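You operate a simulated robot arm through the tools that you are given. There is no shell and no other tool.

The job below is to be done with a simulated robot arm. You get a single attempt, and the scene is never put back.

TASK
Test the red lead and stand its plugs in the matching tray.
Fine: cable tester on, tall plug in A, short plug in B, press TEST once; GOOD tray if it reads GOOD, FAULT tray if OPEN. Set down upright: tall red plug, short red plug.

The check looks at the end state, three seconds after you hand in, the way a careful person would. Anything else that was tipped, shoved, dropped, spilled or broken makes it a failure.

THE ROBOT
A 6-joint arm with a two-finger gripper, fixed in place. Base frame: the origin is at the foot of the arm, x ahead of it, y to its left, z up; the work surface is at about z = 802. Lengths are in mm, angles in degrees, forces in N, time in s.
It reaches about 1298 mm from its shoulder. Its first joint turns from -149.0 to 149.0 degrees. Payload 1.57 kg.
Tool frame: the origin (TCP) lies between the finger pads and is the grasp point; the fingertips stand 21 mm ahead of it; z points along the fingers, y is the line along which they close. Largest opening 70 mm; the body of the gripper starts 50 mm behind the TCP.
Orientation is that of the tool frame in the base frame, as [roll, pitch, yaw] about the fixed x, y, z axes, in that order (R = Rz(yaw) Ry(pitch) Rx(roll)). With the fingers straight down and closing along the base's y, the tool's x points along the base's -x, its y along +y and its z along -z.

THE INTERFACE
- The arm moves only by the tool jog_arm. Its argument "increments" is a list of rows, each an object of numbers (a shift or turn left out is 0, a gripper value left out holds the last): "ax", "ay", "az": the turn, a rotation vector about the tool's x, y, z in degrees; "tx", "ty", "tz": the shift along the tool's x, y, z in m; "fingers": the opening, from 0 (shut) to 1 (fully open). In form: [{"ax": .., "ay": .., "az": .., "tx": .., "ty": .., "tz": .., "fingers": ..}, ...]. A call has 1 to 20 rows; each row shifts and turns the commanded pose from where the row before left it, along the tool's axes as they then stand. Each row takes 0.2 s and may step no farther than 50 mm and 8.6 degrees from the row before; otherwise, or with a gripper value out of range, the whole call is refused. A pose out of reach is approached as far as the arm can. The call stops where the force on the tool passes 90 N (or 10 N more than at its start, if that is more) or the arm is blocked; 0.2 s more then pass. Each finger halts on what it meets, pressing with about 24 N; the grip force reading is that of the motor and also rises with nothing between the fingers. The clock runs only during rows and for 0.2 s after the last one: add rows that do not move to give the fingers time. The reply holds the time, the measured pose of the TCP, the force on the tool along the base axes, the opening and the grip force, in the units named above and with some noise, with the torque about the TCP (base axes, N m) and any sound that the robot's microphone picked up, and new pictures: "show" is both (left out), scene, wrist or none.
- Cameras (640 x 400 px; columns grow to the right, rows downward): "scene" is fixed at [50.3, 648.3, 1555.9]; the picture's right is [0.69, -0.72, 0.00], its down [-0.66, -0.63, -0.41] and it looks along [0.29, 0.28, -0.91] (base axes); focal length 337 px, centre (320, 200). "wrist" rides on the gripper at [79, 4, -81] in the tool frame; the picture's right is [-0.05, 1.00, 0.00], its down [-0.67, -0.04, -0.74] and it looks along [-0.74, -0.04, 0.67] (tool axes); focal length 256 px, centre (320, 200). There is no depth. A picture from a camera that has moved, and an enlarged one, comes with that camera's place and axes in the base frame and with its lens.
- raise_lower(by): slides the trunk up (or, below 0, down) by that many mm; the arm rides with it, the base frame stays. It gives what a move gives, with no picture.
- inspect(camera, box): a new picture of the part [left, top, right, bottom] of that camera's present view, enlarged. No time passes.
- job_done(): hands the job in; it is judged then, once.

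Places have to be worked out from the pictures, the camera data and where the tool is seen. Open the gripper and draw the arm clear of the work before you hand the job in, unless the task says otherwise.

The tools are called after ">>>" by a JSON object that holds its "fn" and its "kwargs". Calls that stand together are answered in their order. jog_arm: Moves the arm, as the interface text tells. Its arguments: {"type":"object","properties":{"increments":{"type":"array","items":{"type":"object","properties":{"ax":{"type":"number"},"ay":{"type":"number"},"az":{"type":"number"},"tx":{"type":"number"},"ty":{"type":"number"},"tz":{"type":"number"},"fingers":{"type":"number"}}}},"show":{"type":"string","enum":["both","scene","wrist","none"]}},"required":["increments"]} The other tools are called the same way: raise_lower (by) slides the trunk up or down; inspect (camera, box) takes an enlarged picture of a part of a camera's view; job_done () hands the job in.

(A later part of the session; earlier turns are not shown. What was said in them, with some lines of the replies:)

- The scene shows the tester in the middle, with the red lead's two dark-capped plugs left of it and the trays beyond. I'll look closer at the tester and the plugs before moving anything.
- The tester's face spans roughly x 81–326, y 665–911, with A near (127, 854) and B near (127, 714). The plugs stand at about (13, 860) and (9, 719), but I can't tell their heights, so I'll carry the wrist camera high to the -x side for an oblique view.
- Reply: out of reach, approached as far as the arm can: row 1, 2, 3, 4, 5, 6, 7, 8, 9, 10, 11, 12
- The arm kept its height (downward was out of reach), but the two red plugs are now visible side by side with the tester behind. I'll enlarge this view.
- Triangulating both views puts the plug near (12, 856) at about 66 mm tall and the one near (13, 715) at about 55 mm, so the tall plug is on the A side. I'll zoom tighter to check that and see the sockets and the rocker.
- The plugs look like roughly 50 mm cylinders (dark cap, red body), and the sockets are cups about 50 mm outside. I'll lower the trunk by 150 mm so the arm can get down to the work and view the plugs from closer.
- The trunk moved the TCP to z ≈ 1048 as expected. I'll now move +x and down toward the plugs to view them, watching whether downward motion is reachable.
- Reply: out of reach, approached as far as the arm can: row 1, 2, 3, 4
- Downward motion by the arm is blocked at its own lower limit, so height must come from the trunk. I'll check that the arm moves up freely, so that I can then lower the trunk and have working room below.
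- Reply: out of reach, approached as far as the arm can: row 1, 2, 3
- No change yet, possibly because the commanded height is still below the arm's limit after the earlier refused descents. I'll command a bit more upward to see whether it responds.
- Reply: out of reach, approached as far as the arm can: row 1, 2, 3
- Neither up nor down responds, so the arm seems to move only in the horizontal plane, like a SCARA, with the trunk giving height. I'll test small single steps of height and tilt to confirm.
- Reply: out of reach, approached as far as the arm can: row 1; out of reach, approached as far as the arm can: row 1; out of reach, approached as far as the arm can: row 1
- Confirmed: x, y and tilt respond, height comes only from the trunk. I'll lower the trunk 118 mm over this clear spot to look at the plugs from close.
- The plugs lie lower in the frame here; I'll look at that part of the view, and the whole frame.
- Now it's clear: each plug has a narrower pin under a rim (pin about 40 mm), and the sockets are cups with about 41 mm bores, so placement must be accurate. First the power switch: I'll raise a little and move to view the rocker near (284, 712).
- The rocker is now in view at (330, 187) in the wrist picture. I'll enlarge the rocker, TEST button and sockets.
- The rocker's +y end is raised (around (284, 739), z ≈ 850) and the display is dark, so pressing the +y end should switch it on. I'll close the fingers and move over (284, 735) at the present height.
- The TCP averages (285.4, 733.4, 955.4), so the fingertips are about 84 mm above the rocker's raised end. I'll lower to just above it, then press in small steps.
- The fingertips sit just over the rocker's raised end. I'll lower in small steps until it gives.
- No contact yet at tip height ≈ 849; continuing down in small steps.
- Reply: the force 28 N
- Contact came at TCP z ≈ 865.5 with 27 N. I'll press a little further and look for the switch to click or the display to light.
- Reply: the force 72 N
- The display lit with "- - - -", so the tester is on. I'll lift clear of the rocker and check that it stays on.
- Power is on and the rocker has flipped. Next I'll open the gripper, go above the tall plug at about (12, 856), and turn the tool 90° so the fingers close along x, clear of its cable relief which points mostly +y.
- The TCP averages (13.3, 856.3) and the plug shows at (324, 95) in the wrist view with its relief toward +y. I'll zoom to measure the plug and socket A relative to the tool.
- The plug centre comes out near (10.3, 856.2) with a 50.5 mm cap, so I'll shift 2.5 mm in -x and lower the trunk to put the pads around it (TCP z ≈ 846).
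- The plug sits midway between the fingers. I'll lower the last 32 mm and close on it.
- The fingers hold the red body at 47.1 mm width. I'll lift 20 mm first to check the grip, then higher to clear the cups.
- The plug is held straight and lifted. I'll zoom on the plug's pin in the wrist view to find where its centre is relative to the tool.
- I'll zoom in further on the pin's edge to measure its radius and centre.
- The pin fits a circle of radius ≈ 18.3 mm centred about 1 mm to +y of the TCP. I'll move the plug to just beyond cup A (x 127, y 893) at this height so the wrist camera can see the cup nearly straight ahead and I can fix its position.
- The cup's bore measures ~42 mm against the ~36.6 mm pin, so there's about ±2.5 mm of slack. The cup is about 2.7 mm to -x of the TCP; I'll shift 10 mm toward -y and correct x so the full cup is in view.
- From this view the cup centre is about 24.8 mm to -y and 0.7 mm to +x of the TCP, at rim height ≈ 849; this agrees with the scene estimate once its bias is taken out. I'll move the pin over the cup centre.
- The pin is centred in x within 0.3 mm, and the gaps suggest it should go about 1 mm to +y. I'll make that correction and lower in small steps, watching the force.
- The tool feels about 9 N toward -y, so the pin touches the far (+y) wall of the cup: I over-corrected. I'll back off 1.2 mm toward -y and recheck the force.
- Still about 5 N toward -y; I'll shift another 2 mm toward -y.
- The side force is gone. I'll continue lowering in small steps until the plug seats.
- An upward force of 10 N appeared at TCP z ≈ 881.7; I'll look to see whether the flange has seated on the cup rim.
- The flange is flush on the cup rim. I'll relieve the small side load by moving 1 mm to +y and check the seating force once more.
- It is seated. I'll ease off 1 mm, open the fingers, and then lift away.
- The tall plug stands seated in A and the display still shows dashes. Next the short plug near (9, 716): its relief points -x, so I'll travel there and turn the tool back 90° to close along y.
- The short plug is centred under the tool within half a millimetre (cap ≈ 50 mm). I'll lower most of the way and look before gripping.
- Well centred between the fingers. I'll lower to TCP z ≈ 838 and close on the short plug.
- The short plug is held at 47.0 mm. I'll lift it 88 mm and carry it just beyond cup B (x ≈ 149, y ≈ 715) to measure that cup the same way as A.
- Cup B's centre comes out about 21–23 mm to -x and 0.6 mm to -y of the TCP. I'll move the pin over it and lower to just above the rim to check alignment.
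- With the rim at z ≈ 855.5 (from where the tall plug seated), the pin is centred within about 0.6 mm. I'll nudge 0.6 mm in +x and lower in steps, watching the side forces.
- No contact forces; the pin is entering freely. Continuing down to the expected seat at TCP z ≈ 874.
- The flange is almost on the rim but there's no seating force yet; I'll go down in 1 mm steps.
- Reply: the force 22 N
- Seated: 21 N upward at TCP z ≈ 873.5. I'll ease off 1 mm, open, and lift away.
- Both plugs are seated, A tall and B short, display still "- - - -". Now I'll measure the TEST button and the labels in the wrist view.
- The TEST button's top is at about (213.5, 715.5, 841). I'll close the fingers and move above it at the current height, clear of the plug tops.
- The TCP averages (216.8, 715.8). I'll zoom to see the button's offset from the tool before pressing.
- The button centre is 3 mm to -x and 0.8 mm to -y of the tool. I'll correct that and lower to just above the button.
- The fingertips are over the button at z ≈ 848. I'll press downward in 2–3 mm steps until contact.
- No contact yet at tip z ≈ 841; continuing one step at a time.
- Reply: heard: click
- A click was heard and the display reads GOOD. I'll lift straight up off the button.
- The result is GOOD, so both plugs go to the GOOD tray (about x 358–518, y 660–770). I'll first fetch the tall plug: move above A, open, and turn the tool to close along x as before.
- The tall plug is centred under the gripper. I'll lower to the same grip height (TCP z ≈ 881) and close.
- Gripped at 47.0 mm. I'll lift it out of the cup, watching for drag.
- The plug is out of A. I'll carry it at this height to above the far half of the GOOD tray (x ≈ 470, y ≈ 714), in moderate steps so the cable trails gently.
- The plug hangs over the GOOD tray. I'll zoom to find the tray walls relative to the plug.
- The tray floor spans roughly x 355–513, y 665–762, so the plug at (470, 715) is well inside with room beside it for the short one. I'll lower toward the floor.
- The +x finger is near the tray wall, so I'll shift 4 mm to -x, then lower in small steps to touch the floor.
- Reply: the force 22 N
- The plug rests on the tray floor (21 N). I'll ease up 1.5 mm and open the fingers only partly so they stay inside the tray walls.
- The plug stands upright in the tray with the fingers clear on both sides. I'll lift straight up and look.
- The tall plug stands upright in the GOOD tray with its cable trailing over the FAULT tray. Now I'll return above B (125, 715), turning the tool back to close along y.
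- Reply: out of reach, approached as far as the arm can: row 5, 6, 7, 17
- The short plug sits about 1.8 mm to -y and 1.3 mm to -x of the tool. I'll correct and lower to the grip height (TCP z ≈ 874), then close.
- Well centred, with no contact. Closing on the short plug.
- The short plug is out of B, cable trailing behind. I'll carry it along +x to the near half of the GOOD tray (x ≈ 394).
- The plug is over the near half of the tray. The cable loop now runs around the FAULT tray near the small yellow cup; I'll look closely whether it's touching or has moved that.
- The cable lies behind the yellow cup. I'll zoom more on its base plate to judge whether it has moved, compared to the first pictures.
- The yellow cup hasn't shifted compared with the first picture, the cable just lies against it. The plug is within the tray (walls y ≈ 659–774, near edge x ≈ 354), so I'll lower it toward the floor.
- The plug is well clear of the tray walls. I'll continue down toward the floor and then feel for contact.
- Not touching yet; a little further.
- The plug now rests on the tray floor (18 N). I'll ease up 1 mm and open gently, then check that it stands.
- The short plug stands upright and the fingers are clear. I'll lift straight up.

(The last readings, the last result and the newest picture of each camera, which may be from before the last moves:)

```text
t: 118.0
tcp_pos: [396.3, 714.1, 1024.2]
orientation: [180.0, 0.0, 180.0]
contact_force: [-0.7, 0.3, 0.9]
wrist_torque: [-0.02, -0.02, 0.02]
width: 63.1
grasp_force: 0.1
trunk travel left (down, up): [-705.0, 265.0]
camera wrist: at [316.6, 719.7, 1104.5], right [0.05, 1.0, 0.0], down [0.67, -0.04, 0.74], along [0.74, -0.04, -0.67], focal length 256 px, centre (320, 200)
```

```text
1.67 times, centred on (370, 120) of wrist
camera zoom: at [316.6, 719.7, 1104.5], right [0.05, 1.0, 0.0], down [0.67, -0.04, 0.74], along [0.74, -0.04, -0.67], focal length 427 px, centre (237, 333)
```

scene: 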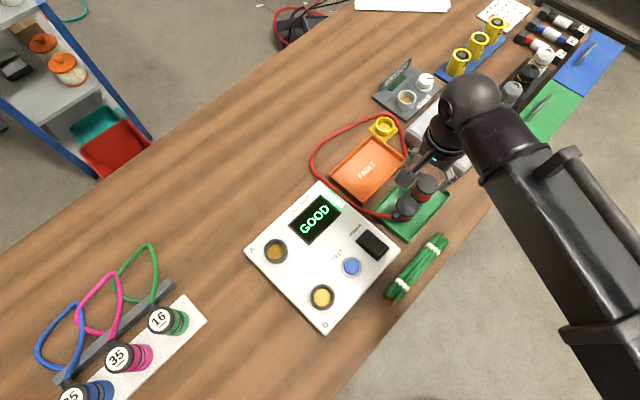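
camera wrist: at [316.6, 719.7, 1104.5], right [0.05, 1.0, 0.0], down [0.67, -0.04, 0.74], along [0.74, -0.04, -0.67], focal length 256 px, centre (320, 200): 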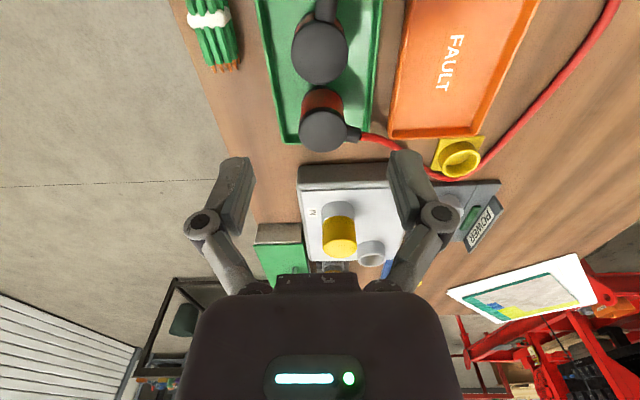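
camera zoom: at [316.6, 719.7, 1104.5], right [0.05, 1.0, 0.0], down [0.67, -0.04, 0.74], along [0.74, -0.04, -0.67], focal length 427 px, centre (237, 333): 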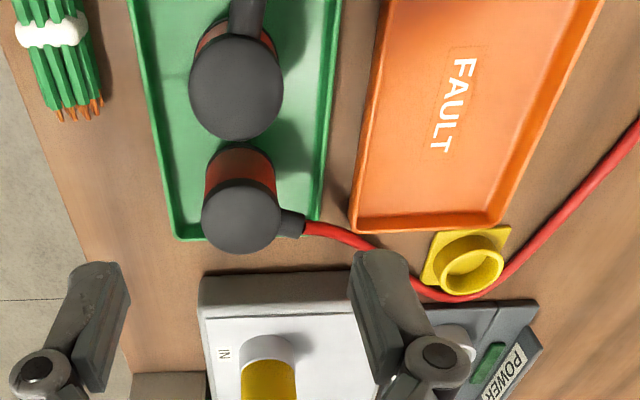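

Both plugs stand in the GOOD tray. I'll raise the arm well up and draw it away so I can check the whole scene.

>>> {"fn": "raise_lower", "kwargs": {"by": 170}}

>>> {"fn": "jog_arm", "kwargs": {"increments": [{"tx": 0.045}, {"tx": 0.045}, {"tx": 0.045}, {"tx": 0.045}, {"tx": 0.045}, {"tx": 0.045}, {"tx": 0.045}, {"tx": 0.045}, {"tx": 0.045}, {"tx": 0.045}, {"tx": 0.045}, {"tx": 0.045}, {"tx": 0.045}, {"tx": 0.045, "fingers": 1}, {}], "show": "both"}}

>>> {"fn": "inspect", "kwargs": {"camera": "scene", "box": [340, 90, 470, 250]}}

>>> {"fn": "inspect", "kwargs": {"camera": "scene", "box": [320, 50, 520, 250]}}

>>> {"fn": "inspect", "kwargs": {"camera": "scene", "box": [20, 170, 420, 400]}}

```text
t: 119.9
tcp_pos: [395.3, 715.4, 1194.1]
orientation: [-180.0, 0.0, -179.9]
contact_force: [0.0, -0.4, 0.1]
wrist_torque: [-0.02, 0.01, 0.01]
width: 63.1
grasp_force: 0.1
trunk travel left (down, up): [-875.0, 95.0]
```

```text
t: 123.1
tcp_pos: [-230.2, 714.4, 1193.5]
orientation: [-180.0, 0.0, -180.0]
contact_force: [1.4, -0.1, -0.3]
wrist_torque: [-0.01, 0.0, -0.01]
width: 70.1
grasp_force: 0.0
out of reach, approached as far as the arm can: row 3, 12
trunk travel left (down, up): [-875.0, 95.0]
camera wrist: at [-309.6, 719.7, 1274.7], right [0.05, 1.0, 0.0], down [0.67, -0.04, 0.74], along [0.74, -0.04, -0.67], focal length 256 px, centre (320, 200)
```

scene: 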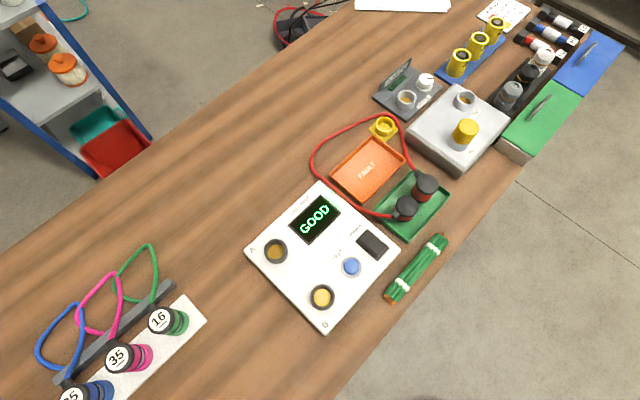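
wrist: 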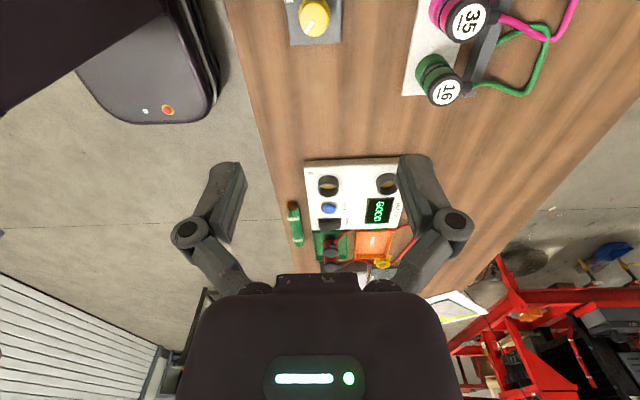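

```text
2.50 times, centred on (405, 170) of scene
camera zoom: at [50.3, 648.3, 1555.9], right [0.69, -0.72, 0.0], down [-0.66, -0.63, -0.41], along [0.29, 0.28, -0.91], focal length 842 px, centre (108, 275)
```

zoom: 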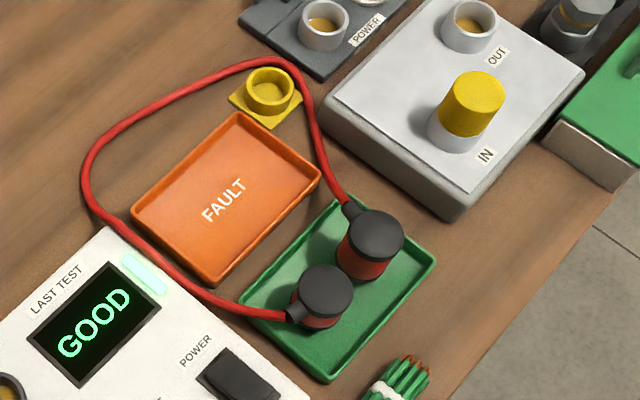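

```text
2.00 times, centred on (420, 150) of scene
camera zoom: at [50.3, 648.3, 1555.9], right [0.69, -0.72, 0.0], down [-0.66, -0.63, -0.41], along [0.29, 0.28, -0.91], focal length 673 px, centre (120, 300)
```

zoom: 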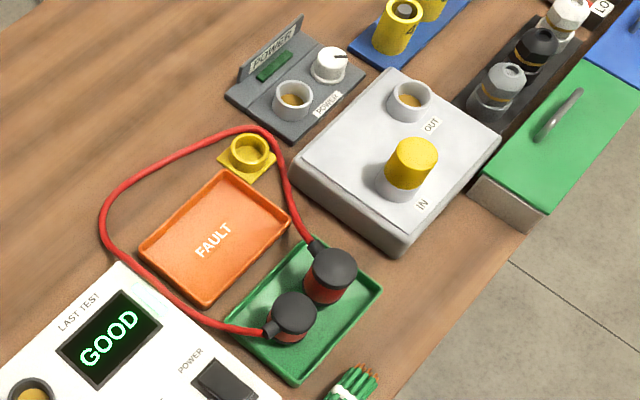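

```text
1.60 times, centred on (220, 285) of scene
camera zoom: at [50.3, 648.3, 1555.9], right [0.69, -0.72, 0.0], down [-0.66, -0.63, -0.41], along [0.29, 0.28, -0.91], focal length 539 px, centre (480, 64)
```

zoom: 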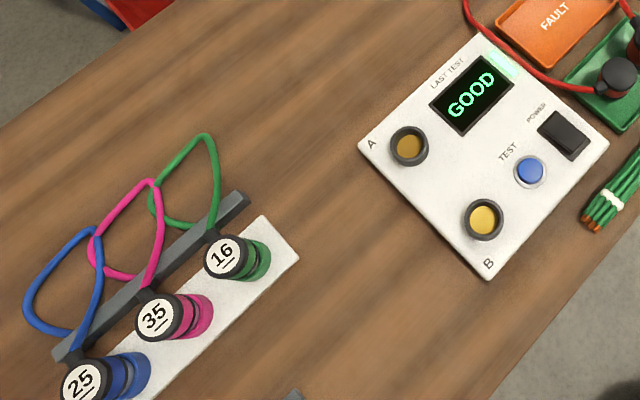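

Final check: both red plugs stand upright in the GOOD tray, the tester is on and reads GOOD after one press. The trays, yellow cup and other leads are where they were, and the arm is clear with its gripper open, so I'm handing in.

>>> {"fn": "job_done", "kwargs": {}}

```text
The job is handed in.
```

The red lead tested GOOD, and both its plugs are standing upright in the GOOD tray. I've handed the job in.

- **Test:** I switched the tester on, put the tall plug in A and the short plug in B, and pressed TEST once. There was one click and the display read GOOD.
- **Placement:** The tall plug is in the far half of the tray and the short plug in the near half. Both were still upright in the last pictures.
- **Rest of the table:** The lead's cable now loops around the FAULT tray and lies against the small yellow cup behind it. The cup and everything else look unmoved compared with the first pictures.
- **End state:** The tester is still on, and the arm is raised clear with its gripper open.
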